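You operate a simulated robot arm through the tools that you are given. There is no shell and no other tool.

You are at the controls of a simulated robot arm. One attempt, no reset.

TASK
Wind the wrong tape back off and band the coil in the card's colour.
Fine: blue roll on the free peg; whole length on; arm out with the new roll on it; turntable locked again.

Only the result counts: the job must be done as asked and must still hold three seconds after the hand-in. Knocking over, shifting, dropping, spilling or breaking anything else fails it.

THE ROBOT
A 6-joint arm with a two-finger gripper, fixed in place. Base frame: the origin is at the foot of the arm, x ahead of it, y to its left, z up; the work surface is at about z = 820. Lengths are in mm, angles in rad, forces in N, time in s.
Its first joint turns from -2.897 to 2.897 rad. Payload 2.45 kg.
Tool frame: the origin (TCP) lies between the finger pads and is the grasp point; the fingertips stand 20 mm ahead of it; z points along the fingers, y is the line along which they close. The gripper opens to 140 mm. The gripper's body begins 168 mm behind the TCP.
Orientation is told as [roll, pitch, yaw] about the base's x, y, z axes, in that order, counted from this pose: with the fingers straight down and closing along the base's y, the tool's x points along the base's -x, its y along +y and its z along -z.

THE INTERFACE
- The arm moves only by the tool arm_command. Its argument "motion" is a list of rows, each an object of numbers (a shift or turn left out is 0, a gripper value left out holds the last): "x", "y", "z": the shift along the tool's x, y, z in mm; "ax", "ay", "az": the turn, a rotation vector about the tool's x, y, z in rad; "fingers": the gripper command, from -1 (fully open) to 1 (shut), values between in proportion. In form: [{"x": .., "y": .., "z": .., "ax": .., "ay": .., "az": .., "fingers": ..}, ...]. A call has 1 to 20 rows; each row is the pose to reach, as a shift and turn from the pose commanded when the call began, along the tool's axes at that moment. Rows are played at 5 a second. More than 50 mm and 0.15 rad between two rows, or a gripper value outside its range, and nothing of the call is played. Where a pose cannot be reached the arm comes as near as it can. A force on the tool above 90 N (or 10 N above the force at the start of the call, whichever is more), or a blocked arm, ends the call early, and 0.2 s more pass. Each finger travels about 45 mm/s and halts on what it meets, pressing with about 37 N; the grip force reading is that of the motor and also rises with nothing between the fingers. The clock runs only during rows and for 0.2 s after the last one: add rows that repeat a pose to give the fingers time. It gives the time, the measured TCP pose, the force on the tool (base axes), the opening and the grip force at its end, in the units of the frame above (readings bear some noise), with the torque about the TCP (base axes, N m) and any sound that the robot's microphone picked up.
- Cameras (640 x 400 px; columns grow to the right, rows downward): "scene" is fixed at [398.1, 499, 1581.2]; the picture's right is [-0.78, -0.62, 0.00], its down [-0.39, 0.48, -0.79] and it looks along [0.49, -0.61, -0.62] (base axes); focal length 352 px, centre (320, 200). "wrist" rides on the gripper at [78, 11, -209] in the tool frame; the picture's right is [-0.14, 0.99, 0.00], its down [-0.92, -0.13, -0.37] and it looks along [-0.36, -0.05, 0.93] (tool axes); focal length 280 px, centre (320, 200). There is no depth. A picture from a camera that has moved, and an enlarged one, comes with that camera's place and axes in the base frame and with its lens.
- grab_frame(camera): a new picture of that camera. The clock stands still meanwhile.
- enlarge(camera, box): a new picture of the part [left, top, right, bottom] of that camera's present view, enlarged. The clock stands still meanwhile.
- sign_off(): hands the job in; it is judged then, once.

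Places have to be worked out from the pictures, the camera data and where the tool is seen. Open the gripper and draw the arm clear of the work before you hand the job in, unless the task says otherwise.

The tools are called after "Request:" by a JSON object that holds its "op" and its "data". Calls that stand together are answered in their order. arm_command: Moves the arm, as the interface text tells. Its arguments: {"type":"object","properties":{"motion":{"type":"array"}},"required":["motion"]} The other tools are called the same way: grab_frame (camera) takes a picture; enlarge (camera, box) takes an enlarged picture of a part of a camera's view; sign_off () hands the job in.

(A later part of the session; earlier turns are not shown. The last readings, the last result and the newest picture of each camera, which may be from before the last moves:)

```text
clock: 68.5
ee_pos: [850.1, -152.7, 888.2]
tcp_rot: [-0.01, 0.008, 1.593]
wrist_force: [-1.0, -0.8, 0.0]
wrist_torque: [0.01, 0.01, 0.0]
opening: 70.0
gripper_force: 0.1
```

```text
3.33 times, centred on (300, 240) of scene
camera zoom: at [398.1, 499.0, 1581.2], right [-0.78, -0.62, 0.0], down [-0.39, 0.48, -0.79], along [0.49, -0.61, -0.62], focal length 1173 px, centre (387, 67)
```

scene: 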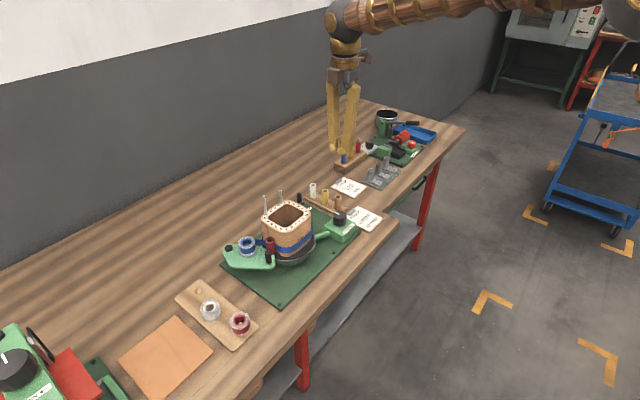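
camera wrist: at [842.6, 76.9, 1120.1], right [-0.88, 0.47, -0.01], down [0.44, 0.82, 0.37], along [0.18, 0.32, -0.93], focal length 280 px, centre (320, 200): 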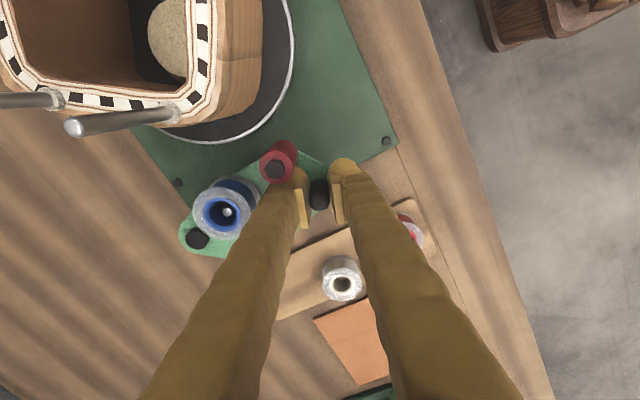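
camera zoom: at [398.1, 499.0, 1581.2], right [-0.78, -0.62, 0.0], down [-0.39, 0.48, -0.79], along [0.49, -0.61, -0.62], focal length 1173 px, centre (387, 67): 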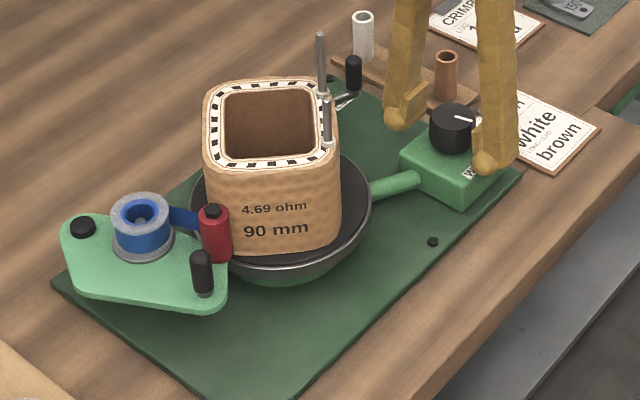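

Net counter-clockwise. I lift and travel back over the roll arm to swing it out and inspect.

Request:
{"op": "arm_command", "data": {"motion": [{"z": -45}, {"z": -90}, {"z": -135}, {"z": -185}, {"x": -45, "y": -6, "z": -186}, {"x": -92, "y": -12, "z": -187}, {"x": -138, "y": -18, "z": -187}, {"x": -185, "y": -24, "z": -187, "fingers": 0.571}, {"x": -225, "y": -30, "z": -187}, {"x": -258, "y": -34, "z": -187}, {"x": -258, "y": -34, "z": -187}]}}

Request:
{"op": "enlarge", "data": {"camera": "wrist", "box": [180, 60, 400, 220]}}

Request:
{"op": "enlarge", "data": {"camera": "scene", "box": [210, 180, 390, 300]}}

```text
clock: 70.9
ee_pos: [878.7, 107.4, 1073.4]
tcp_rot: [-0.009, 0.007, 1.589]
wrist_force: [-0.3, -0.6, -0.2]
wrist_torque: [0.01, 0.01, -0.01]
opening: 30.2
gripper_force: 0.2
```

```text
2.50 times, centred on (290, 140) of wrist
camera zoom: at [868.0, 31.5, 1282.3], right [-0.99, 0.12, -0.01], down [0.11, 0.93, 0.36], along [0.05, 0.36, -0.93], focal length 701 px, centre (395, 350)
```

zoom: 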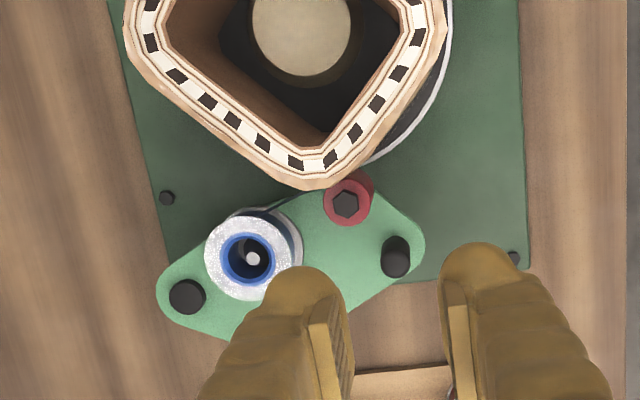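

```text
3.33 times, centred on (300, 240) of scene
camera zoom: at [398.1, 499.0, 1581.2], right [-0.78, -0.62, 0.0], down [-0.39, 0.48, -0.79], along [0.49, -0.61, -0.62], focal length 1173 px, centre (387, 67)
```

zoom: 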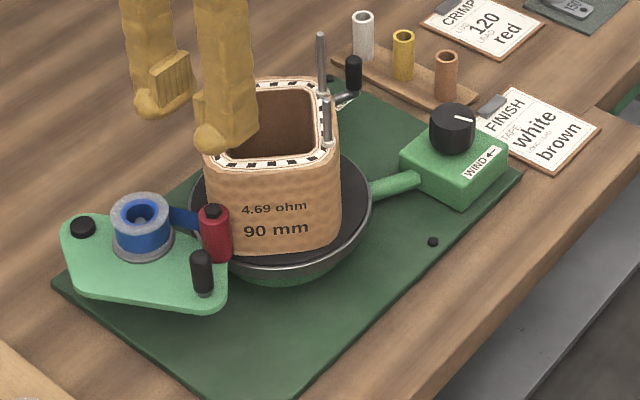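

Handle is now at about (882,121). I descend and grip it.

Request:
{"op": "arm_command", "data": {"motion": [{"x": -14.7, "y": -2.1, "z": 40}, {"x": -14.7, "y": -2.1, "z": 80}, {"x": -14.7, "y": -2.1, "z": 120}, {"x": -14.7, "y": -2.1, "z": 145}, {"x": -14.7, "y": -2.1, "z": 158}, {"x": -14.7, "y": -2.1, "z": 162}, {"x": -14.7, "y": -2.1, "z": 162, "fingers": 1}, {"x": -14.7, "y": -2.1, "z": 162}, {"x": -14.7, "y": -2.1, "z": 162}]}}

Request:
{"op": "enlarge", "data": {"camera": "scene", "box": [210, 180, 390, 300]}}

```text
clock: 72.9
ee_pos: [881.4, 119.6, 908.9]
tcp_rot: [-0.008, 0.007, 1.591]
wrist_force: [22.0, 1.2, -9.7]
wrist_torque: [0.03, -0.19, -0.03]
opening: 14.7
gripper_force: 41.0
```

```text
3.33 times, centred on (300, 240) of scene
camera zoom: at [398.1, 499.0, 1581.2], right [-0.78, -0.62, 0.0], down [-0.39, 0.48, -0.79], along [0.49, -0.61, -0.62], focal length 1173 px, centre (387, 67)
```

zoom: 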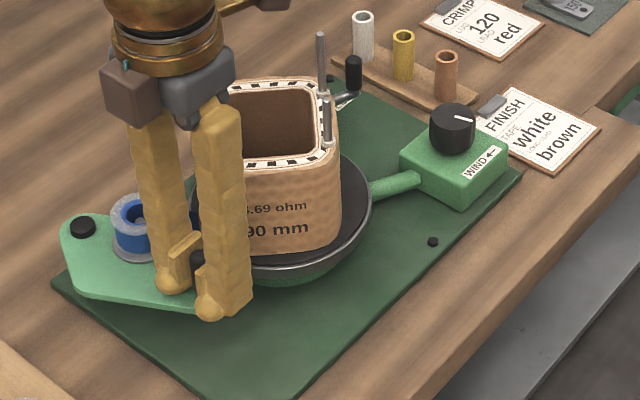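

Gripped. I swing the arm outward about 30°.

Request:
{"op": "arm_command", "data": {"motion": [{"x": -10, "y": 0.9, "az": 0.087}, {"x": -20, "y": 0.8, "az": 0.175}, {"x": -30, "y": 0, "az": 0.262}, {"x": -39.9, "y": -2, "az": 0.349}, {"x": -49.5, "y": -4.6, "az": 0.436}, {"x": -58.9, "y": -8.1, "az": 0.524}, {"x": -58.9, "y": -8.1, "az": 0.524}]}}

Request:
{"op": "enlarge", "data": {"camera": "scene", "box": [190, 180, 370, 320]}}

Request:
{"op": "grab_frame", "data": {"camera": "wrist"}}

```text
clock: 74.5
ee_pos: [888.9, 180.0, 911.6]
tcp_rot: [-0.01, 0.003, 1.067]
wrist_force: [43.5, -15.9, -27.0]
wrist_torque: [-0.27, -0.21, -0.05]
opening: 14.7
gripper_force: 40.7
```

```text
2.86 times, centred on (280, 250) of scene
camera zoom: at [398.1, 499.0, 1581.2], right [-0.78, -0.62, 0.0], down [-0.39, 0.48, -0.79], along [0.49, -0.61, -0.62], focal length 1006 px, centre (434, 57)
```

zoom: 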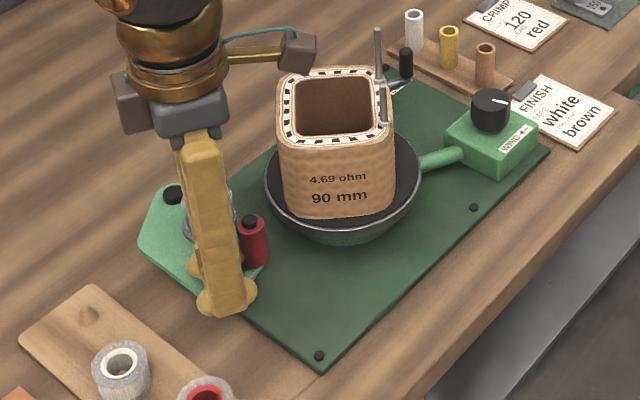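

```text
taken
camera wrist: at [839.2, 117.8, 1119.9], right [-0.8, 0.6, -0.01], down [0.55, 0.75, 0.37], along [0.23, 0.29, -0.93], focal length 280 px, centre (320, 200)
```

wrist: 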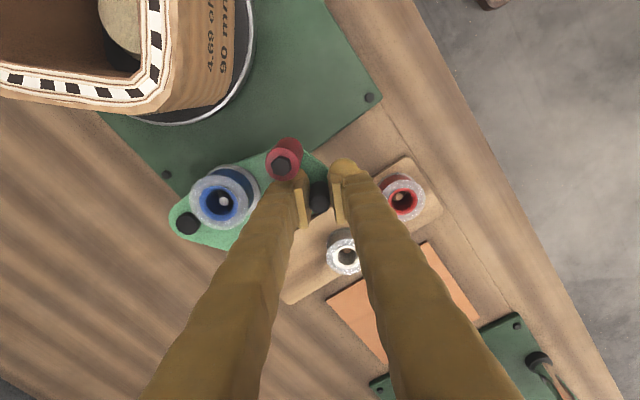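

The arm is out roughly 35-40°. I check the coil's left/back side for leftover blue.

Request:
{"op": "enlarge", "data": {"camera": "scene", "box": [245, 195, 315, 260]}}

Request:
{"op": "enlarge", "data": {"camera": "wrist", "box": [60, 0, 260, 140]}}

```text
6.15 times, centred on (280, 228) of scene
camera zoom: at [398.1, 499.0, 1581.2], right [-0.78, -0.62, 0.0], down [-0.39, 0.48, -0.79], along [0.49, -0.61, -0.62], focal length 2166 px, centre (566, 31)
```

zoom: 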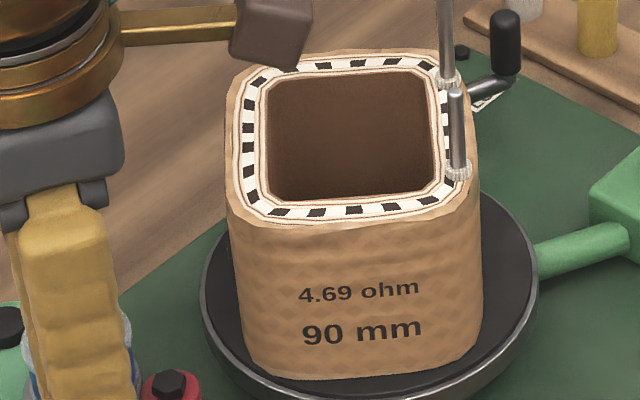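

```text
2.86 times, centred on (160, 70) of wrist
camera zoom: at [839.2, 117.8, 1119.9], right [-0.8, 0.6, -0.01], down [0.55, 0.75, 0.37], along [0.23, 0.29, -0.93], focal length 801 px, centre (777, 571)
```

zoom: 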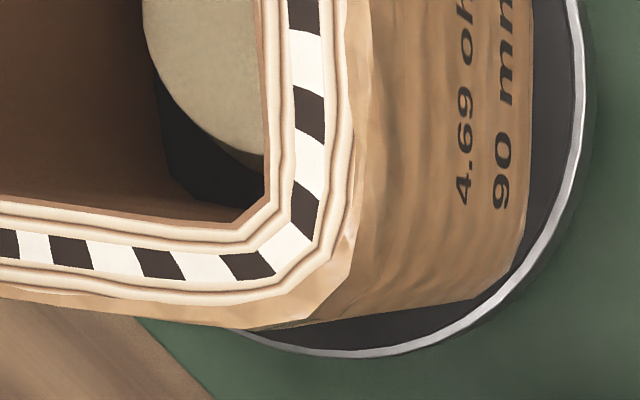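

The coil looks clean. I ease the radial load and try a little farther out to find the arm's stop.

Request:
{"op": "arm_command", "data": {"motion": [{"x": -0.2, "y": -2}, {"x": -5.2, "y": -1.8, "az": 0.044}, {"x": -10.4, "y": -1.5, "az": 0.087}, {"x": -15.5, "y": -1.6, "az": 0.13}, {"x": -20.5, "y": -2, "az": 0.175}, {"x": -20.5, "y": -2, "az": 0.175}]}}

Request:
{"op": "enlarge", "data": {"camera": "scene", "box": [170, 200, 310, 320]}}

Request:
{"op": "grab_frame", "data": {"camera": "wrist"}}

```text
clock: 75.9
ee_pos: [897.7, 195.1, 909.8]
tcp_rot: [-0.01, 0.002, 0.891]
wrist_force: [-22.4, -23.3, -5.0]
wrist_torque: [-0.23, 0.23, -0.09]
opening: 14.8
gripper_force: 41.2
```

```text
3.33 times, centred on (240, 260) of scene
camera zoom: at [398.1, 499.0, 1581.2], right [-0.78, -0.62, 0.0], down [-0.39, 0.48, -0.79], along [0.49, -0.61, -0.62], focal length 1173 px, centre (587, 0)
```

zoom: 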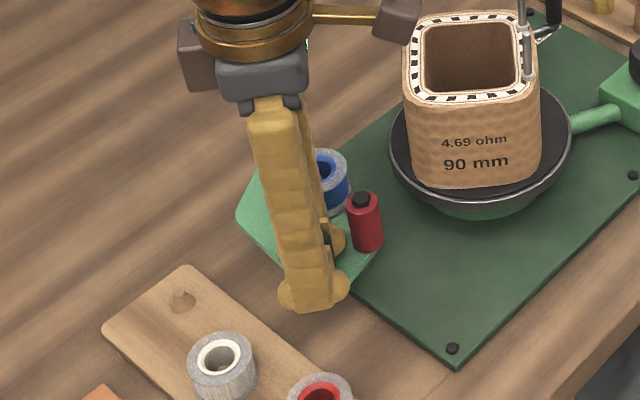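

```text
taken
camera wrist: at [839.2, 143.3, 1118.4], right [-0.68, 0.73, -0.01], down [0.68, 0.64, 0.37], along [0.28, 0.25, -0.93], focal length 280 px, centre (320, 200)
```

wrist: 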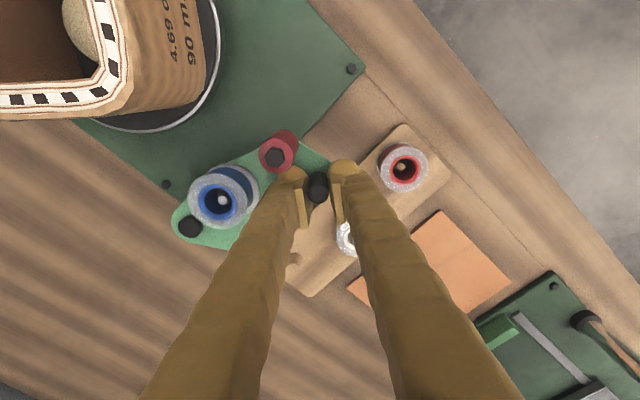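

The arm is about 47° out and starting to resist, so near its stop. I release and lift.

Request:
{"op": "arm_command", "data": {"motion": [{"fingers": 0.571}, {"fingers": 0.571}, {"z": -30}, {"z": -75}, {"z": -120}, {"z": -150}, {"z": -150}]}}

Request:
{"op": "grab_frame", "data": {"camera": "wrist"}}

Request:
{"op": "enlarge", "data": {"camera": "scene", "box": [170, 200, 310, 320]}}

```text
clock: 77.5
ee_pos: [899.4, 196.9, 1061.7]
tcp_rot: [-0.01, -0.001, 0.892]
wrist_force: [0.0, -0.2, 0.7]
wrist_torque: [0.01, -0.02, 0.02]
opening: 30.2
gripper_force: 0.1
```

```text
taken
camera wrist: at [839.9, 144.6, 1270.1], right [-0.68, 0.73, -0.01], down [0.67, 0.64, 0.37], along [0.28, 0.25, -0.93], focal length 280 px, centre (320, 200)
```

wrist: 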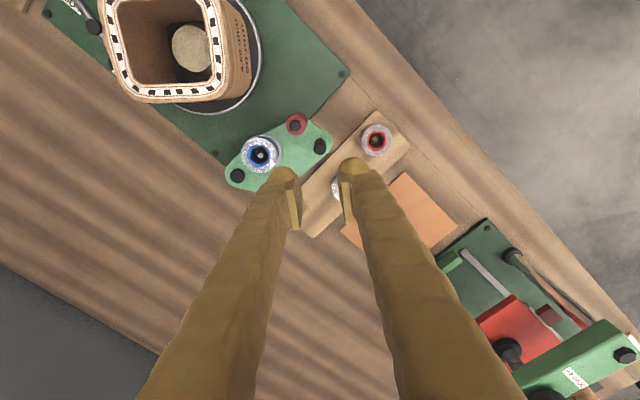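

```text
3.33 times, centred on (240, 260) of scene
camera zoom: at [398.1, 499.0, 1581.2], right [-0.78, -0.62, 0.0], down [-0.39, 0.48, -0.79], along [0.49, -0.61, -0.62], focal length 1173 px, centre (587, 0)
```

zoom: 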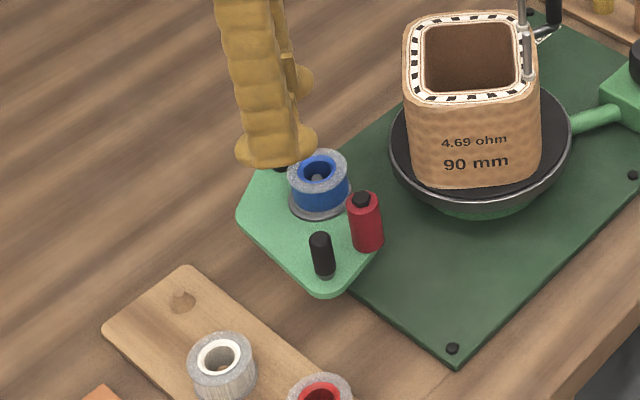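

Now I go to an overview pose above the rack and the spool to locate the blue roll, the pegs and the white roll.

Request:
{"op": "arm_command", "data": {"motion": [{"x": 7, "y": 7, "z": -4, "az": 0.127, "fingers": -1}, {"x": 14, "y": 14, "z": -8, "az": 0.254}, {"x": 21, "y": 21, "z": -11, "az": 0.381}, {"x": 28, "y": 28, "z": -15, "az": 0.508}, {"x": 35, "y": 36, "z": -18, "az": 0.635}, {"x": 42, "y": 43, "z": -22, "az": 0.762}, {"x": 49.4, "y": 50, "z": -25, "az": 0.892}, {"x": 49.4, "y": 50, "z": -25, "az": 0.892}]}}

Request:
{"op": "grab_frame", "data": {"camera": "wrist"}}

Request:
{"op": "enlarge", "data": {"camera": "wrist", "box": [220, 90, 420, 250]}}

```text
clock: 79.3
ee_pos: [827.4, 191.0, 1085.5]
tcp_rot: [-0.007, -0.009, -0.002]
wrist_force: [-0.2, 0.6, 0.9]
wrist_torque: [0.05, -0.04, 0.0]
opening: 139.9
gripper_force: 0.0
```

```text
taken
camera wrist: at [748.4, 203.5, 1293.4], right [0.14, 0.99, -0.01], down [0.92, -0.13, 0.38], along [0.37, -0.06, -0.93], focal length 280 px, centre (320, 200)
```

wrist: 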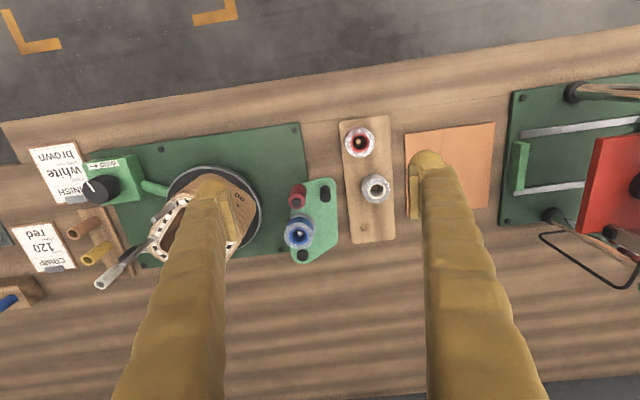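

```text
2.50 times, centred on (320, 170) of wrist
camera zoom: at [748.4, 203.5, 1293.4], right [0.14, 0.99, -0.01], down [0.92, -0.13, 0.38], along [0.37, -0.06, -0.93], focal length 701 px, centre (320, 275)
```

zoom: 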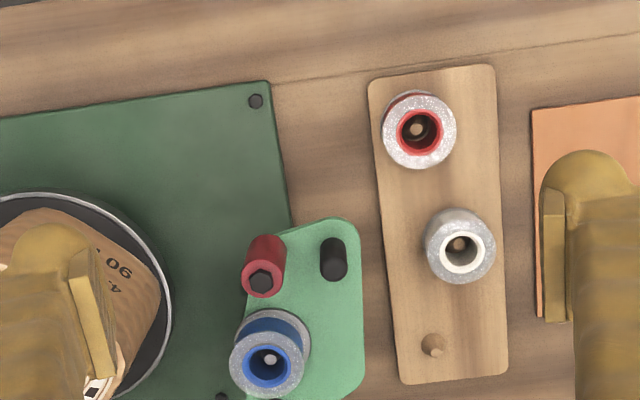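

From this view: blue roll ≈ (960,138), white roll ≈ (912,269), free peg ≈ (993,249) — at r≈1020, beyond vertical reach. I'll use a constant forward lean of 0.4 rad in the pad plane so the roll stays upright. First yaw 0.2 and move forward.

Request:
{"op": "arm_command", "data": {"motion": [{"x": -20, "y": -17, "az": -0.07}, {"x": -40, "y": -34, "az": -0.14}, {"x": -60, "y": -50, "az": -0.2}, {"x": -60, "y": -50, "az": -0.2}]}}

```text
clock: 80.3
ee_pos: [887.4, 139.6, 1086.7]
tcp_rot: [-0.008, -0.007, 0.2]
wrist_force: [-0.4, 0.2, -0.5]
wrist_torque: [0.0, -0.02, 0.02]
opening: 140.1
gripper_force: 0.0
```

Now lean forward 0.4 rad and approach above the blue roll with fingers at 90 mm.

Request:
{"op": "arm_command", "data": {"motion": [{"x": -16.5, "y": -3.8, "z": 22, "ay": -0.1, "fingers": -0.286}, {"x": -33, "y": -7.6, "z": 44, "ay": -0.2}, {"x": -49.5, "y": -11.3, "z": 66, "ay": -0.3}, {"x": -65.9, "y": -15.1, "z": 90, "ay": -0.4}, {"x": -65.9, "y": -15.1, "z": 112, "ay": -0.4}, {"x": -65.9, "y": -15.1, "z": 112, "ay": -0.4}]}}

Request:
{"op": "grab_frame", "data": {"camera": "wrist"}}

Request:
{"op": "enlarge", "data": {"camera": "scene", "box": [170, 180, 310, 320]}}

Request:
{"op": "enlarge", "data": {"camera": "wrist", "box": [220, 80, 420, 260]}}

```text
clock: 81.7
ee_pos: [952.9, 139.2, 973.5]
tcp_rot: [-0.009, -0.406, 0.204]
wrist_force: [-0.6, 0.6, -0.2]
wrist_torque: [0.01, 0.02, -0.01]
opening: 90.2
gripper_force: 0.0
```

```text
taken
camera wrist: at [800.6, 120.5, 1134.9], right [-0.07, 1.0, 0.05], down [0.71, 0.02, 0.7], along [0.7, 0.08, -0.71], focal length 280 px, centre (320, 200)
```

wrist: 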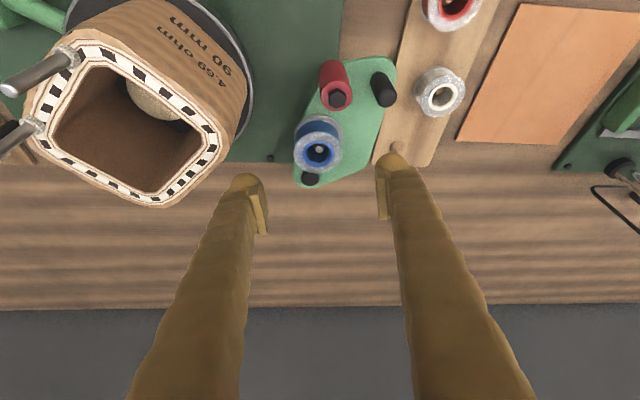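

```text
2.86 times, centred on (240, 250) of scene
camera zoom: at [398.1, 499.0, 1581.2], right [-0.78, -0.62, 0.0], down [-0.39, 0.48, -0.79], along [0.49, -0.61, -0.62], focal length 1006 px, centre (549, 57)
```

zoom: 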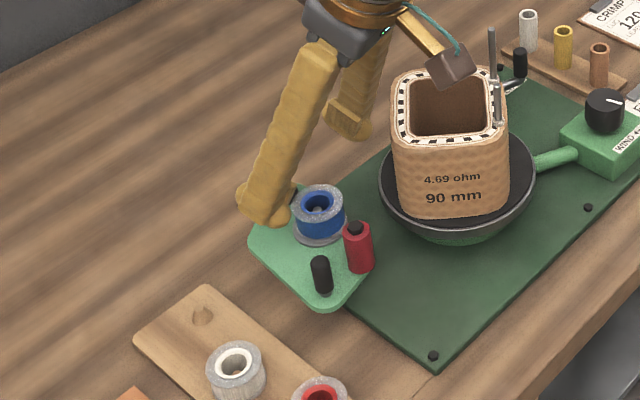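

```text
2.22 times, centred on (320, 170) of wrist
camera zoom: at [800.6, 120.5, 1134.9], right [-0.07, 1.0, 0.05], down [0.71, 0.02, 0.7], along [0.7, 0.08, -0.71], focal length 623 px, centre (320, 267)
```

zoom: 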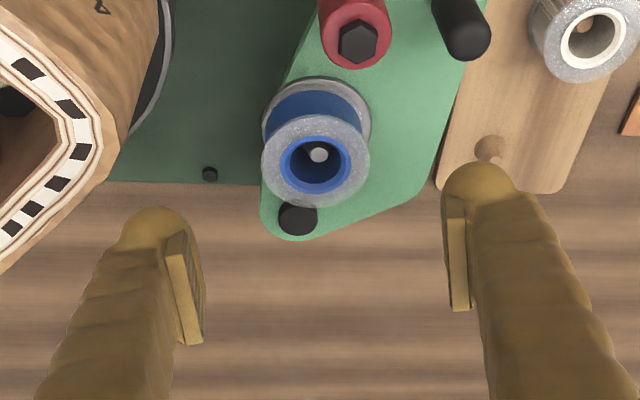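

Two wrist views agree: blue roll top centre ≈ (957,140,911), height ≈ 28 mm. I lower the leaned, 70 mm-open gripper around it to z ≈ 910.

Request:
{"op": "arm_command", "data": {"motion": [{"x": 0, "y": 0, "z": 0, "fingers": 0}, {"x": 0, "y": 0, "z": 0}, {"x": 7, "y": 0.2, "z": 20}, {"x": 14, "y": 0.4, "z": 40}, {"x": 18, "y": 0.5, "z": 51}, {"x": 21.2, "y": 0.5, "z": 60}, {"x": 21.2, "y": 0.5, "z": 60}]}}

Request:
{"op": "enlarge", "data": {"camera": "wrist", "box": [220, 80, 420, 260]}}

Request:
{"op": "enlarge", "data": {"camera": "scene", "box": [190, 200, 290, 300]}}

```text
clock: 83.3
ee_pos: [960.3, 138.1, 911.2]
tcp_rot: [-0.009, -0.409, 0.204]
wrist_force: [-3.5, -0.1, 11.8]
wrist_torque: [0.48, 0.26, 0.17]
opening: 70.4
gripper_force: 0.1
```

```text
2.22 times, centred on (320, 170) of wrist
camera zoom: at [807.2, 120.1, 1072.3], right [-0.07, 1.0, 0.05], down [0.71, 0.02, 0.7], along [0.7, 0.08, -0.71], focal length 623 px, centre (320, 267)
```

zoom: 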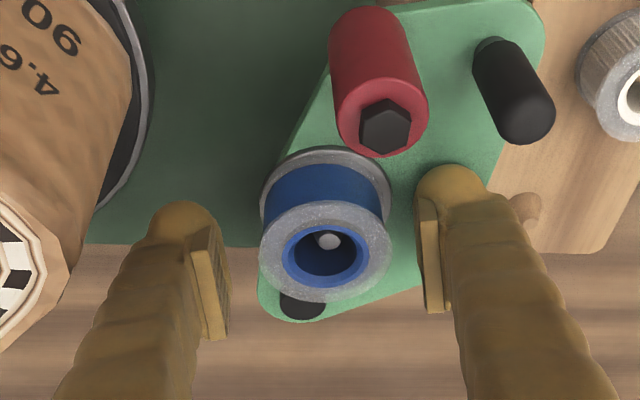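

```text
4.00 times, centred on (240, 250) of scene
camera zoom: at [398.1, 499.0, 1581.2], right [-0.78, -0.62, 0.0], down [-0.39, 0.48, -0.79], along [0.49, -0.61, -0.62], focal length 1408 px, centre (640, 0)
```

zoom: 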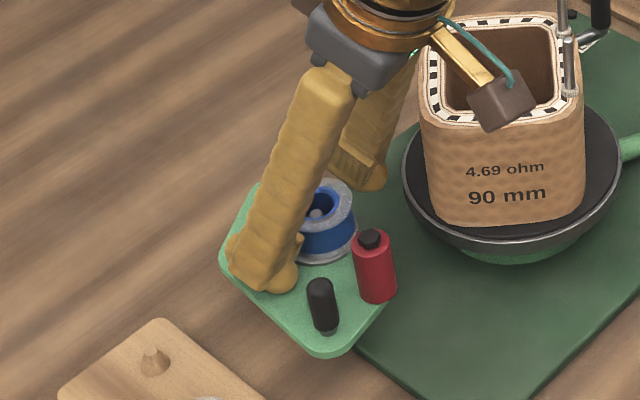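

A fingertip is lightly touching the arm plate, so I raise about 4 mm, re-centre, and close on the roll.

Request:
{"op": "arm_command", "data": {"motion": [{"x": 4.3, "y": 3.4, "z": -6.3}, {"x": 4.3, "y": 3.4, "z": -6.3, "fingers": 1}, {"x": 4.3, "y": 3.4, "z": -6.3}, {"x": 4.3, "y": 3.4, "z": -6.3}, {"x": 4.3, "y": 3.4, "z": -6.3}]}}

Request:
{"op": "enlarge", "data": {"camera": "wrist", "box": [220, 80, 420, 260]}}

```text
clock: 84.5
ee_pos: [952.9, 140.8, 912.8]
tcp_rot: [-0.008, -0.406, 0.204]
wrist_force: [0.2, -0.1, -0.7]
wrist_torque: [-0.01, -0.01, -0.01]
opening: 43.7
gripper_force: 37.0
```

```text
2.22 times, centred on (320, 170) of wrist
camera zoom: at [799.4, 122.5, 1075.1], right [-0.07, 1.0, 0.05], down [0.71, 0.02, 0.7], along [0.7, 0.08, -0.71], focal length 623 px, centre (320, 267)
```

zoom: 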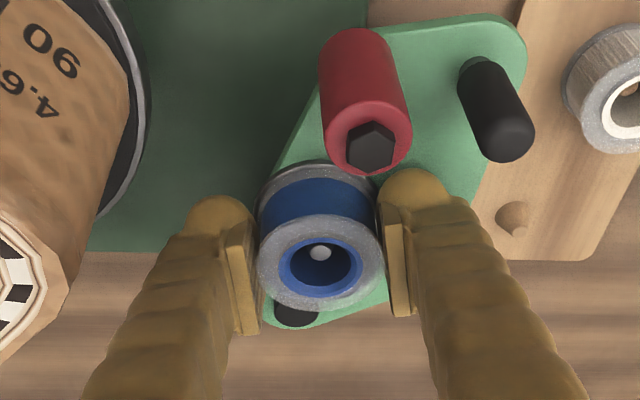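

Roll gripped (43.7 mm) without side load. I lift it straight up off the spindle.

Request:
{"op": "arm_command", "data": {"motion": [{"x": -4, "y": -0.1, "z": -9.2}, {"x": -8, "y": -0.2, "z": -18.4}, {"x": -15.8, "y": -0.3, "z": -36.7}, {"x": -23.7, "y": -0.5, "z": -55}, {"x": -27.6, "y": -0.6, "z": -64.3}, {"x": -27.6, "y": -0.6, "z": -64.3}]}}

Request:
{"op": "enlarge", "data": {"camera": "scene", "box": [180, 180, 300, 300]}}

Request:
{"op": "grab_frame", "data": {"camera": "wrist"}}

```text
clock: 85.9
ee_pos: [954.1, 141.1, 984.9]
tcp_rot: [-0.009, -0.407, 0.204]
wrist_force: [-0.3, -0.1, 1.0]
wrist_torque: [0.0, 0.02, -0.01]
opening: 43.5
gripper_force: 37.0
```

```text
3.33 times, centred on (240, 240) of scene
camera zoom: at [398.1, 499.0, 1581.2], right [-0.78, -0.62, 0.0], down [-0.39, 0.48, -0.79], along [0.49, -0.61, -0.62], focal length 1173 px, centre (587, 67)
```

zoom: 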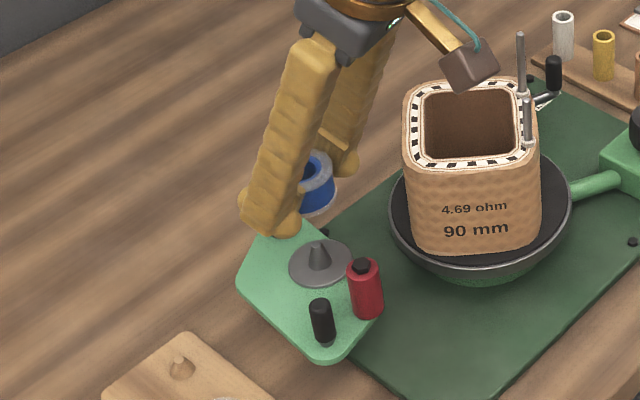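

```text
taken
camera wrist: at [800.1, 122.6, 1145.7], right [-0.07, 1.0, 0.05], down [0.71, 0.02, 0.7], along [0.7, 0.08, -0.71], focal length 280 px, centre (320, 200)
```

wrist: 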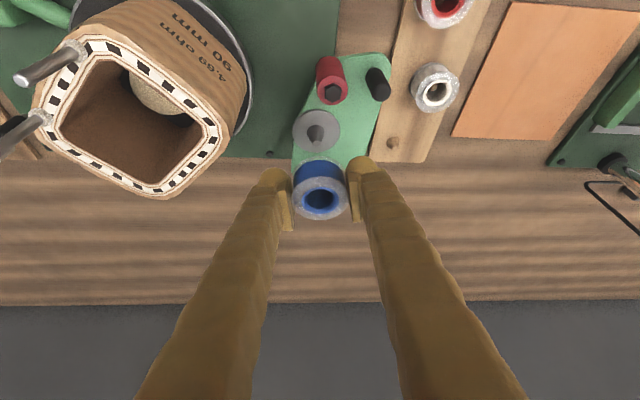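

Blue roll is off; the spindle is a cone on a washer. I zoom to locate the spindle and the free peg precisely.

Request:
{"op": "enlarge", "data": {"camera": "wrist", "box": [280, 80, 460, 180]}}

Request:
{"op": "enlarge", "data": {"camera": "scene", "box": [170, 250, 270, 340]}}

```text
3.56 times, centred on (370, 130) of wrist
camera zoom: at [800.1, 122.6, 1145.7], right [-0.07, 1.0, 0.05], down [0.71, 0.02, 0.7], along [0.7, 0.08, -0.71], focal length 997 px, centre (142, 449)
```

zoom: 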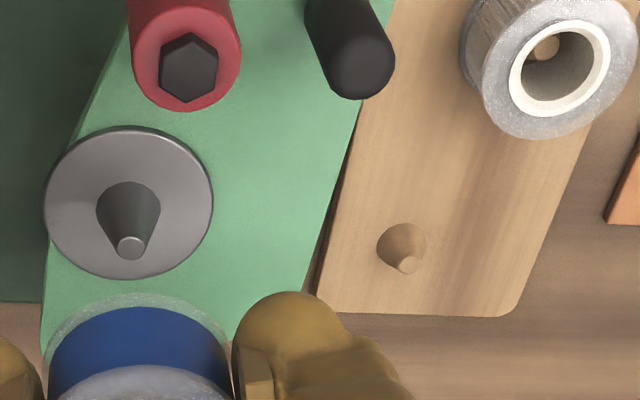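

```text
4.44 times, centred on (220, 295) of scene
camera zoom: at [398.1, 499.0, 1581.2], right [-0.78, -0.62, 0.0], down [-0.39, 0.48, -0.79], along [0.49, -0.61, -0.62], focal length 1564 px, centre (764, -222)
```

zoom: 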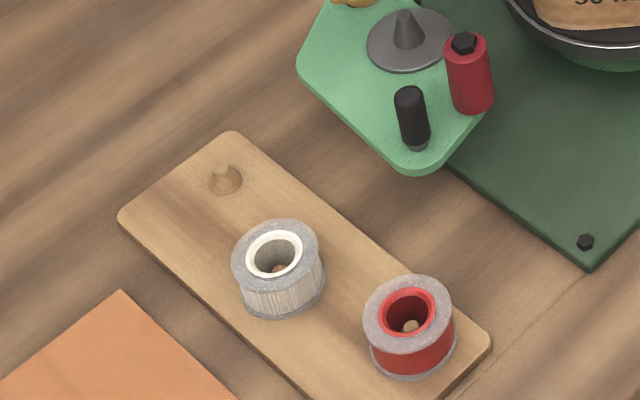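

Peg ≈ (997,249) on rack top z ≈ 832; the roll bottom hangs ~29 mm below the TCP. I carry the roll over to above the peg.

Request:
{"op": "arm_command", "data": {"motion": [{"x": -14.2, "y": 24, "z": 5.9}, {"x": -28.4, "y": 48, "z": 11.8}, {"x": -42.7, "y": 72.4, "z": 17.7}, {"x": -56.9, "y": 96.5, "z": 23.6}, {"x": -48, "y": 96.7, "z": 44}, {"x": -35.2, "y": 97, "z": 74.1}, {"x": -35.2, "y": 97, "z": 74.1}]}}

Request:
{"op": "enlarge", "data": {"camera": "wrist", "box": [220, 80, 420, 240]}}

Request:
{"op": "enlarge", "data": {"camera": "scene", "box": [140, 210, 280, 340]}}

```text
clock: 87.5
ee_pos: [995.7, 247.2, 928.4]
tcp_rot: [-0.009, -0.407, 0.204]
wrist_force: [0.2, -0.5, -0.4]
wrist_torque: [0.01, -0.03, 0.04]
opening: 43.4
gripper_force: 37.5
```

```text
2.50 times, centred on (320, 160) of wrist
camera zoom: at [842.2, 228.7, 1089.5], right [-0.07, 1.0, 0.05], down [0.71, 0.02, 0.7], along [0.7, 0.08, -0.71], focal length 701 px, centre (320, 300)
```

zoom: 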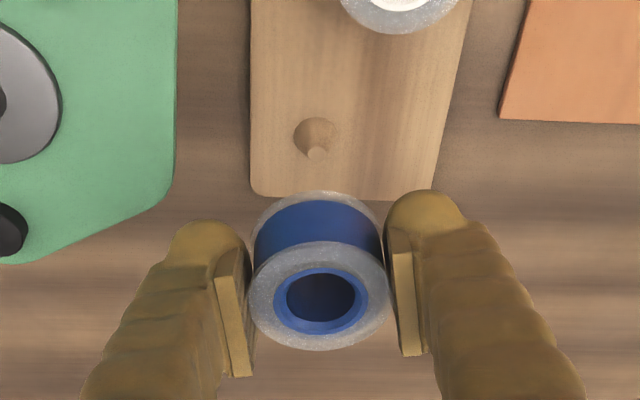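

```text
3.08 times, centred on (210, 275) of scene
camera zoom: at [398.1, 499.0, 1581.2], right [-0.78, -0.62, 0.0], down [-0.39, 0.48, -0.79], along [0.49, -0.61, -0.62], focal length 1083 px, centre (658, -31)
```

zoom: 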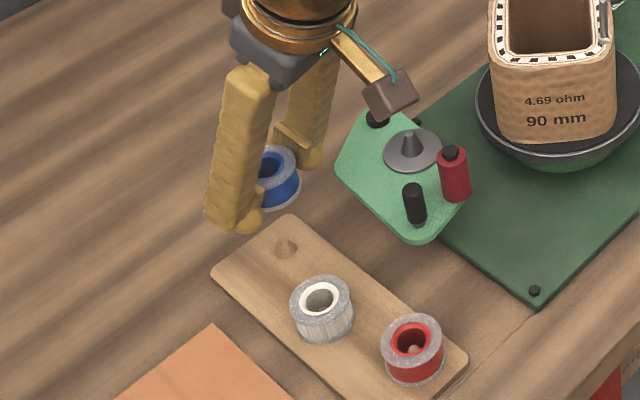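

Pose reached; roll and peg line up within a couple of mm. I lower the roll onto the peg.

Request:
{"op": "arm_command", "data": {"motion": [{"x": 8, "y": 1, "z": 18}, {"x": 16, "y": 1.6, "z": 36}, {"x": 21, "y": 1.8, "z": 47}, {"x": 24.5, "y": 2, "z": 54}, {"x": 26.5, "y": 2, "z": 58.6}, {"x": 26.5, "y": 2, "z": 58.6}]}}

Request:
{"op": "enlarge", "data": {"camera": "wrist", "box": [220, 80, 420, 240]}}

Request:
{"op": "enlarge", "data": {"camera": "scene", "box": [160, 240, 260, 340]}}

```text
clock: 88.9
ee_pos: [993.2, 248.3, 865.1]
tcp_rot: [-0.01, -0.408, 0.204]
wrist_force: [-0.2, -0.2, 0.4]
wrist_torque: [0.0, 0.04, 0.0]
opening: 43.5
gripper_force: 36.9
```

```text
2.50 times, centred on (320, 160) of wrist
camera zoom: at [839.3, 230.4, 1026.0], right [-0.07, 1.0, 0.05], down [0.71, 0.02, 0.7], along [0.7, 0.08, -0.71], focal length 701 px, centre (320, 300)
```

zoom: 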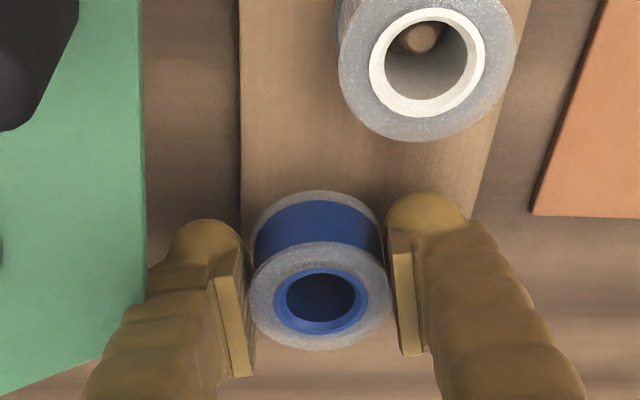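

```text
4.00 times, centred on (210, 290) of scene
camera zoom: at [398.1, 499.0, 1581.2], right [-0.78, -0.62, 0.0], down [-0.39, 0.48, -0.79], along [0.49, -0.61, -0.62], focal length 1408 px, centre (760, -160)
```

zoom: 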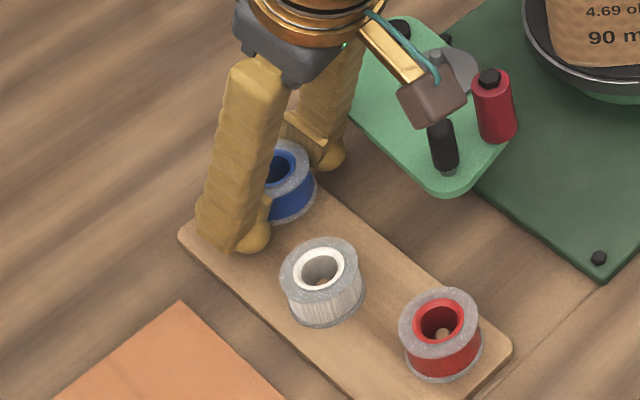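

No contact yet. I lower in small steps, feeling for the rack.

Request:
{"op": "arm_command", "data": {"motion": [{"x": 0.4, "z": 0.92}, {"x": 0.8, "z": 1.84}, {"x": 1.2, "z": 2.76}, {"x": 1.2, "z": 2.76}]}}

```text
clock: 89.9
ee_pos: [994.1, 249.2, 863.3]
tcp_rot: [-0.01, -0.408, 0.205]
wrist_force: [-0.8, -3.5, 18.9]
wrist_torque: [-0.1, -0.21, -0.07]
opening: 43.4
gripper_force: 36.8
```

Contact at the expected seated height (roll bottom ≈ 834). I check the view, then open.

Request:
{"op": "arm_command", "data": {"motion": [{"fingers": 0.2}, {"fingers": 0.2}, {"fingers": 0.2}]}}

Request:
{"op": "enlarge", "data": {"camera": "wrist", "box": [220, 80, 420, 240]}}

Request:
{"op": "enlarge", "data": {"camera": "scene", "box": [160, 240, 260, 340]}}

```text
clock: 90.7
ee_pos: [992.7, 249.0, 863.3]
tcp_rot: [-0.01, -0.408, 0.204]
wrist_force: [-3.7, 12.9, -4.2]
wrist_torque: [-0.04, -0.18, -0.38]
opening: 48.8
gripper_force: 0.1
```

```text
2.50 times, centred on (320, 160) of wrist
camera zoom: at [838.9, 231.4, 1023.0], right [-0.07, 1.0, 0.05], down [0.71, 0.02, 0.7], along [0.7, 0.08, -0.71], focal length 701 px, centre (320, 300)
```

zoom: 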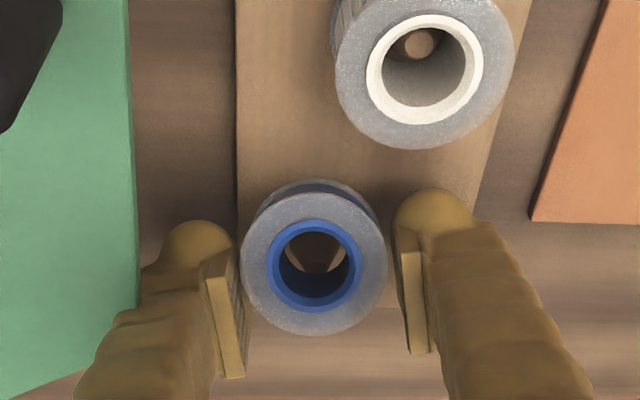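

```text
4.00 times, centred on (210, 290) of scene
camera zoom: at [398.1, 499.0, 1581.2], right [-0.78, -0.62, 0.0], down [-0.39, 0.48, -0.79], along [0.49, -0.61, -0.62], focal length 1408 px, centre (760, -160)
```

zoom: 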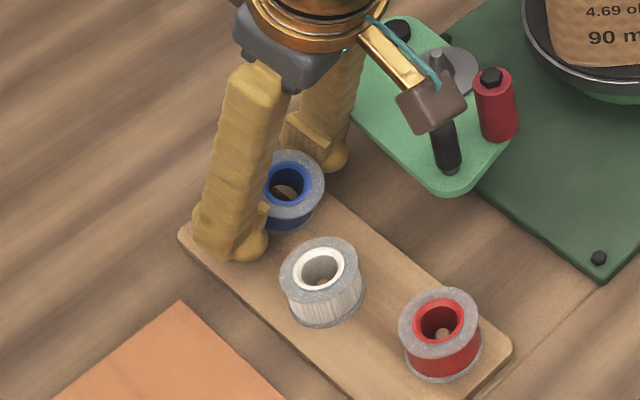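

The roll is on the peg but tilted: it seems to ride on the cone, and the -y finger's outside is against the arm plate edge. I shift 4 mm in +y to free the fingers and see whether the roll settles.

Request:
{"op": "arm_command", "data": {"motion": [{"y": 1.5, "fingers": 0.257}, {"y": 3}, {"y": 3}, {"y": 3}]}}

Request:
{"op": "enlarge", "data": {"camera": "wrist", "box": [240, 100, 400, 240]}}

Request:
{"op": "enlarge", "data": {"camera": "scene", "box": [190, 260, 250, 320]}}

```text
clock: 91.7
ee_pos: [992.0, 251.9, 861.0]
tcp_rot: [-0.009, -0.406, 0.204]
wrist_force: [-0.9, 0.4, -0.5]
wrist_torque: [0.01, -0.01, 0.01]
opening: 52.0
gripper_force: 0.1
```

```text
2.86 times, centred on (320, 170) of wrist
camera zoom: at [838.2, 233.9, 1023.2], right [-0.07, 1.0, 0.05], down [0.71, 0.02, 0.7], along [0.7, 0.08, -0.71], focal length 801 px, centre (320, 286)
```

zoom: 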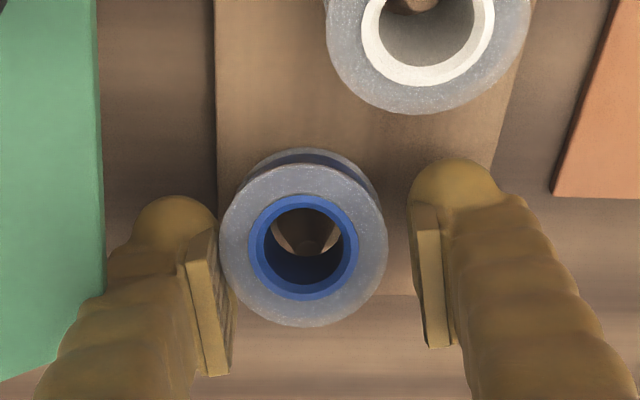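

```text
6.67 times, centred on (220, 290) of scene
camera zoom: at [398.1, 499.0, 1581.2], right [-0.78, -0.62, 0.0], down [-0.39, 0.48, -0.79], along [0.49, -0.61, -0.62], focal length 2346 px, centre (987, -400)
```

zoom: 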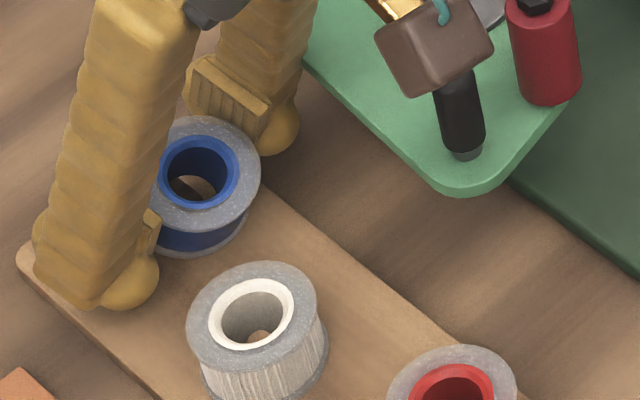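

Still tilted, with its far side up on the cone. I centre the fingers around it and lift clear to see it properly.

Request:
{"op": "arm_command", "data": {"motion": [{"y": -2, "fingers": 0.2}, {"y": -2}, {"x": -4, "y": -2, "z": -9.2}, {"x": -11.8, "y": -2, "z": -27.6}, {"x": -23.7, "y": -2, "z": -55}, {"x": -35.5, "y": -2, "z": -82.7}, {"x": -35.5, "y": -2, "z": -82.7}]}}

Request:
{"op": "enlarge", "data": {"camera": "wrist", "box": [260, 60, 420, 180]}}

Request:
{"op": "enlarge", "data": {"camera": "scene", "box": [180, 250, 270, 330]}}

```text
clock: 93.3
ee_pos: [993.5, 250.4, 953.0]
tcp_rot: [-0.008, -0.407, 0.205]
wrist_force: [0.3, -0.1, -0.3]
wrist_torque: [0.0, -0.06, 0.02]
opening: 56.1
gripper_force: 0.0
```

```text
3.33 times, centred on (340, 120) of wrist
camera zoom: at [838.6, 232.8, 1114.6], right [-0.07, 1.0, 0.05], down [0.71, 0.02, 0.7], along [0.7, 0.08, -0.71], focal length 935 px, centre (253, 467)
```

zoom: 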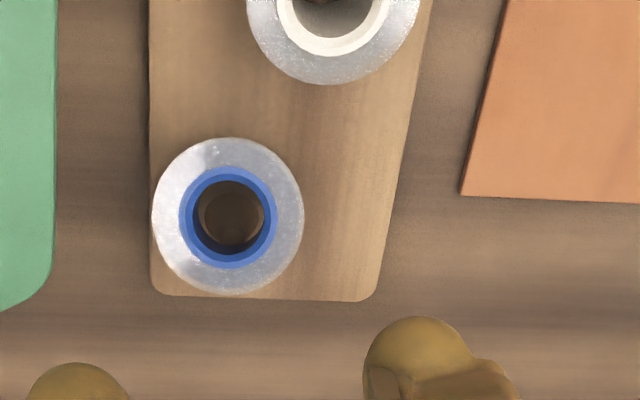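

```text
5.00 times, centred on (225, 290) of scene
camera zoom: at [398.1, 499.0, 1581.2], right [-0.78, -0.62, 0.0], down [-0.39, 0.48, -0.79], along [0.49, -0.61, -0.62], focal length 1760 px, centre (795, -250)
```

zoom: 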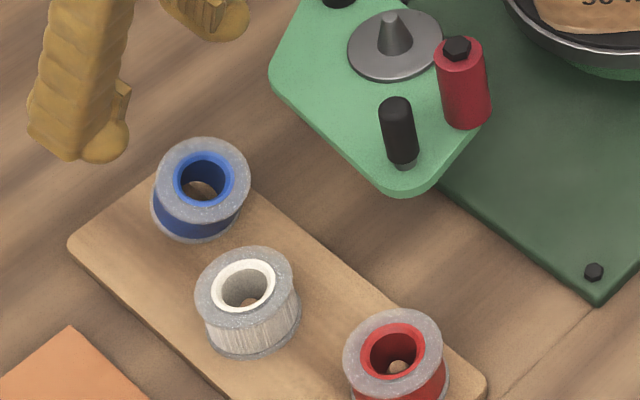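

The roll's hole edge sits on the peg tip: from its apparent size I now judge the roll axis was ~8 mm short of the peg (peg ≈ (999,249.5)). The tilt matches my tool lean, so I re-grip it in place to shift it forward.

Request:
{"op": "arm_command", "data": {"motion": [{"x": 8, "y": 0.1, "z": 12}, {"x": 16, "y": 0.2, "z": 25}, {"x": 27, "y": 0.3, "z": 43}, {"x": 38, "y": 0.4, "z": 61}, {"x": 46.1, "y": 0.4, "z": 74.8}, {"x": 46.1, "y": 0.4, "z": 74.8}]}}

Request:
{"op": "enlarge", "data": {"camera": "wrist", "box": [240, 100, 400, 240]}}

```text
clock: 94.3
ee_pos: [985.6, 249.7, 901.4]
tcp_rot: [-0.009, -0.421, 0.204]
wrist_force: [-2.4, 0.7, 15.9]
wrist_torque: [-0.89, 0.0, -0.09]
opening: 57.1
gripper_force: 1.3
stopped in row 4: the force on the tool passed its limit at 124 N (the readings are from after the stop); the commanded pose is now the measured one
```

```text
2.86 times, centred on (320, 170) of wrist
camera zoom: at [830.2, 231.5, 1060.7], right [-0.08, 1.0, 0.05], down [0.7, 0.02, 0.71], along [0.71, 0.09, -0.7], focal length 801 px, centre (320, 286)
```

zoom: 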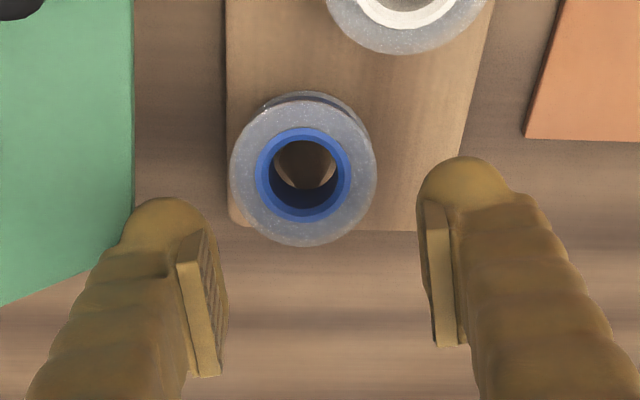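

A fingertip landed on the arm plate, which reaches too near the peg. I'll lift, and first push the arm back in by ~20° with closed fingers at its handle to make room.

Request:
{"op": "arm_command", "data": {"motion": [{"x": -18.4, "z": -41}, {"x": -34.2, "y": -0.7, "z": -76.3, "fingers": 1}, {"x": -5.8, "y": 1, "z": -89}, {"x": 22.7, "y": 2.6, "z": -102}, {"x": 51.1, "y": 4.3, "z": -114.6}, {"x": 51.1, "y": 4.3, "z": -114.6}]}}

Request:
{"op": "grab_frame", "data": {"camera": "wrist"}}

Request:
{"op": "enlarge", "data": {"camera": "scene", "box": [170, 230, 290, 330]}}

```text
clock: 95.7
ee_pos: [894.9, 234.1, 984.2]
tcp_rot: [-0.008, -0.418, 0.205]
wrist_force: [0.0, 0.6, 0.4]
wrist_torque: [-0.02, -0.01, -0.01]
opening: 0.0
gripper_force: 29.0
```

```text
taken
camera wrist: at [738.7, 216.4, 1143.8], right [-0.07, 1.0, 0.05], down [0.7, 0.02, 0.71], along [0.71, 0.09, -0.7], focal length 280 px, centre (320, 200)
```

wrist: 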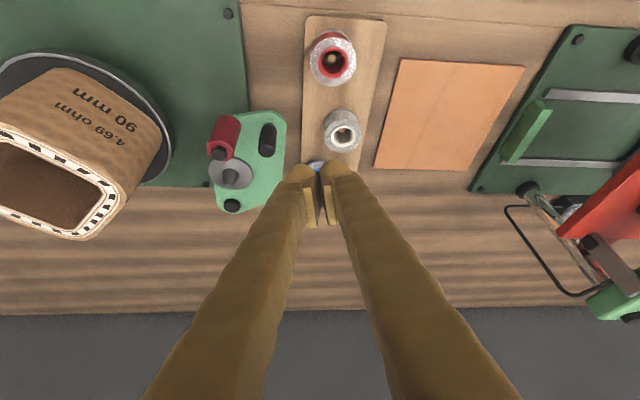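

```text
4.00 times, centred on (230, 280) of scene
camera zoom: at [398.1, 499.0, 1581.2], right [-0.78, -0.62, 0.0], down [-0.39, 0.48, -0.79], along [0.49, -0.61, -0.62], focal length 1408 px, centre (680, -120)
```

zoom: 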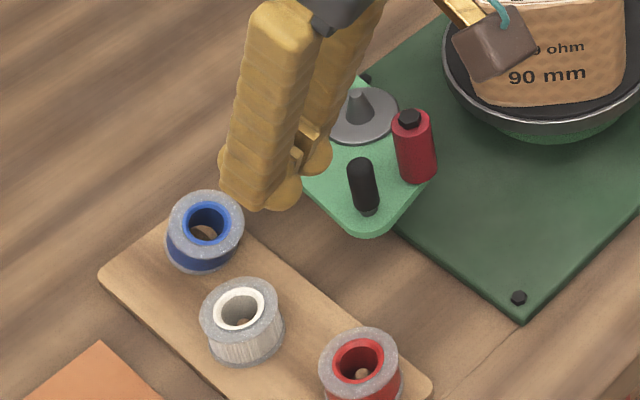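

The handle is on the -y side of the fingers. I lower beside it and push it inward.

Request:
{"op": "arm_command", "data": {"motion": [{"x": 13, "y": 1.5, "z": 28}, {"x": 26.6, "y": 2.9, "z": 56}, {"x": 26.6, "y": 2.9, "z": 56}, {"x": 30.4, "y": -5.6, "z": 54.4}, {"x": 34.2, "y": -14.1, "z": 52.8}, {"x": 38, "y": -22.6, "z": 51.2}, {"x": 41.7, "y": -31.2, "z": 49.5}, {"x": 45.5, "y": -39.7, "z": 47.9}, {"x": 49.3, "y": -48.2, "z": 46.3}, {"x": 49.3, "y": -48.2, "z": 46.3}]}}

Request:
{"op": "enlarge", "data": {"camera": "scene", "box": [170, 220, 310, 330]}}

Request:
{"op": "enlarge", "data": {"camera": "wrist", "box": [160, 60, 400, 240]}}

```text
clock: 97.9
ee_pos: [875.1, 182.7, 922.4]
tcp_rot: [-0.01, -0.417, 0.206]
wrist_force: [0.1, 0.3, -0.3]
wrist_torque: [0.01, -0.01, -0.04]
opening: 0.0
gripper_force: 29.4
```

```text
3.64 times, centred on (240, 275) of scene
camera zoom: at [398.1, 499.0, 1581.2], right [-0.78, -0.62, 0.0], down [-0.39, 0.48, -0.79], along [0.49, -0.61, -0.62], focal length 1280 px, centre (611, -73)
```

zoom: 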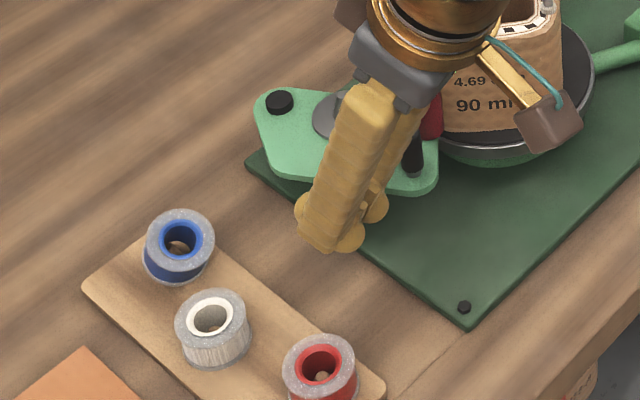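

```text
2.22 times, centred on (280, 150) of wrist
camera zoom: at [720.7, 163.9, 1081.3], right [-0.07, 1.0, 0.05], down [0.7, 0.02, 0.71], along [0.71, 0.09, -0.7], focal length 623 px, centre (409, 311)
```

zoom: 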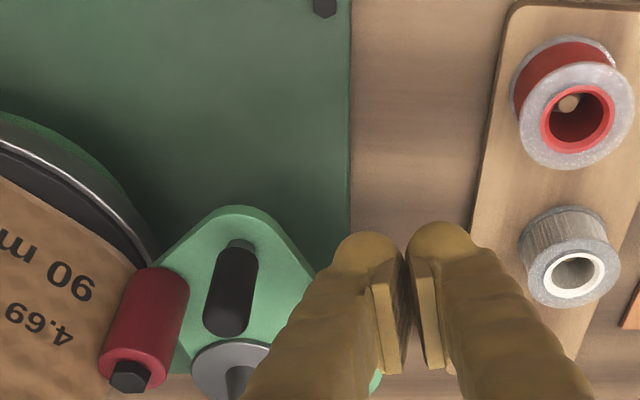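

The arm swung fully in, leaving the peg area free. I go back above the blue roll with open fingers and look.

Request:
{"op": "arm_command", "data": {"motion": [{"x": -12, "z": -27}, {"x": -24.4, "y": -0.5, "z": -54.8}, {"x": -49, "y": 10, "z": -38, "fingers": 0}, {"x": -74, "y": 20, "z": -21}, {"x": -99, "y": 30, "z": -4}, {"x": -124, "y": 41, "z": 13}, {"x": -124, "y": 41, "z": 13}]}}

Request:
{"op": "enlarge", "data": {"camera": "wrist", "box": [240, 60, 400, 200]}}

Request:
{"op": "enlarge", "data": {"camera": "scene", "box": [180, 250, 250, 320]}}

```text
clock: 99.5
ee_pos: [983.9, 249.2, 959.1]
tcp_rot: [-0.008, -0.419, 0.203]
wrist_force: [0.1, 0.8, -1.0]
wrist_torque: [0.0, 0.05, 0.06]
opening: 70.1
gripper_force: 0.1
```

```text
2.86 times, centred on (320, 130) of wrist
camera zoom: at [829.3, 229.7, 1119.6], right [-0.07, 1.0, 0.05], down [0.7, 0.02, 0.71], along [0.71, 0.09, -0.7], focal length 801 px, centre (320, 400)
```

zoom: 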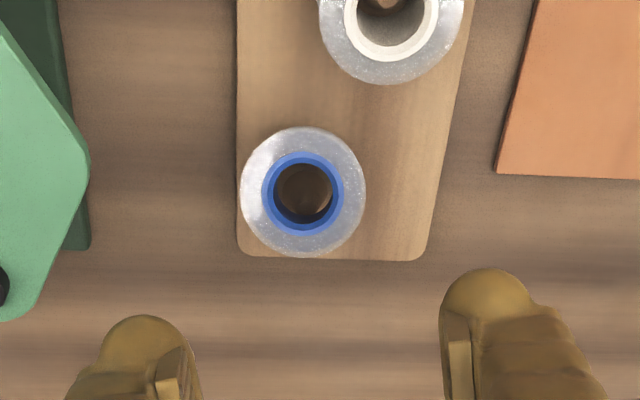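

```text
5.71 times, centred on (215, 285) of scene
camera zoom: at [398.1, 499.0, 1581.2], right [-0.78, -0.62, 0.0], down [-0.39, 0.48, -0.79], along [0.49, -0.61, -0.62], focal length 2011 px, centre (920, -286)
```

zoom: 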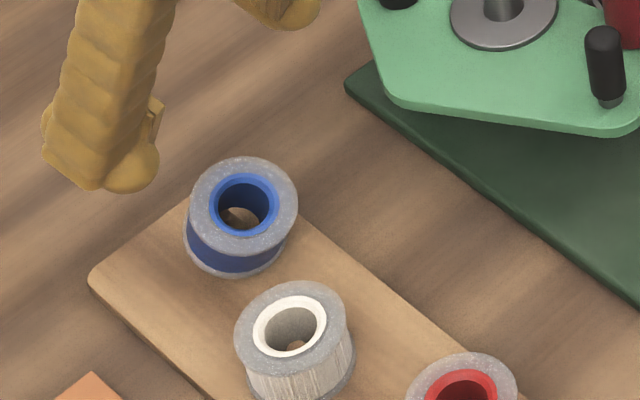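

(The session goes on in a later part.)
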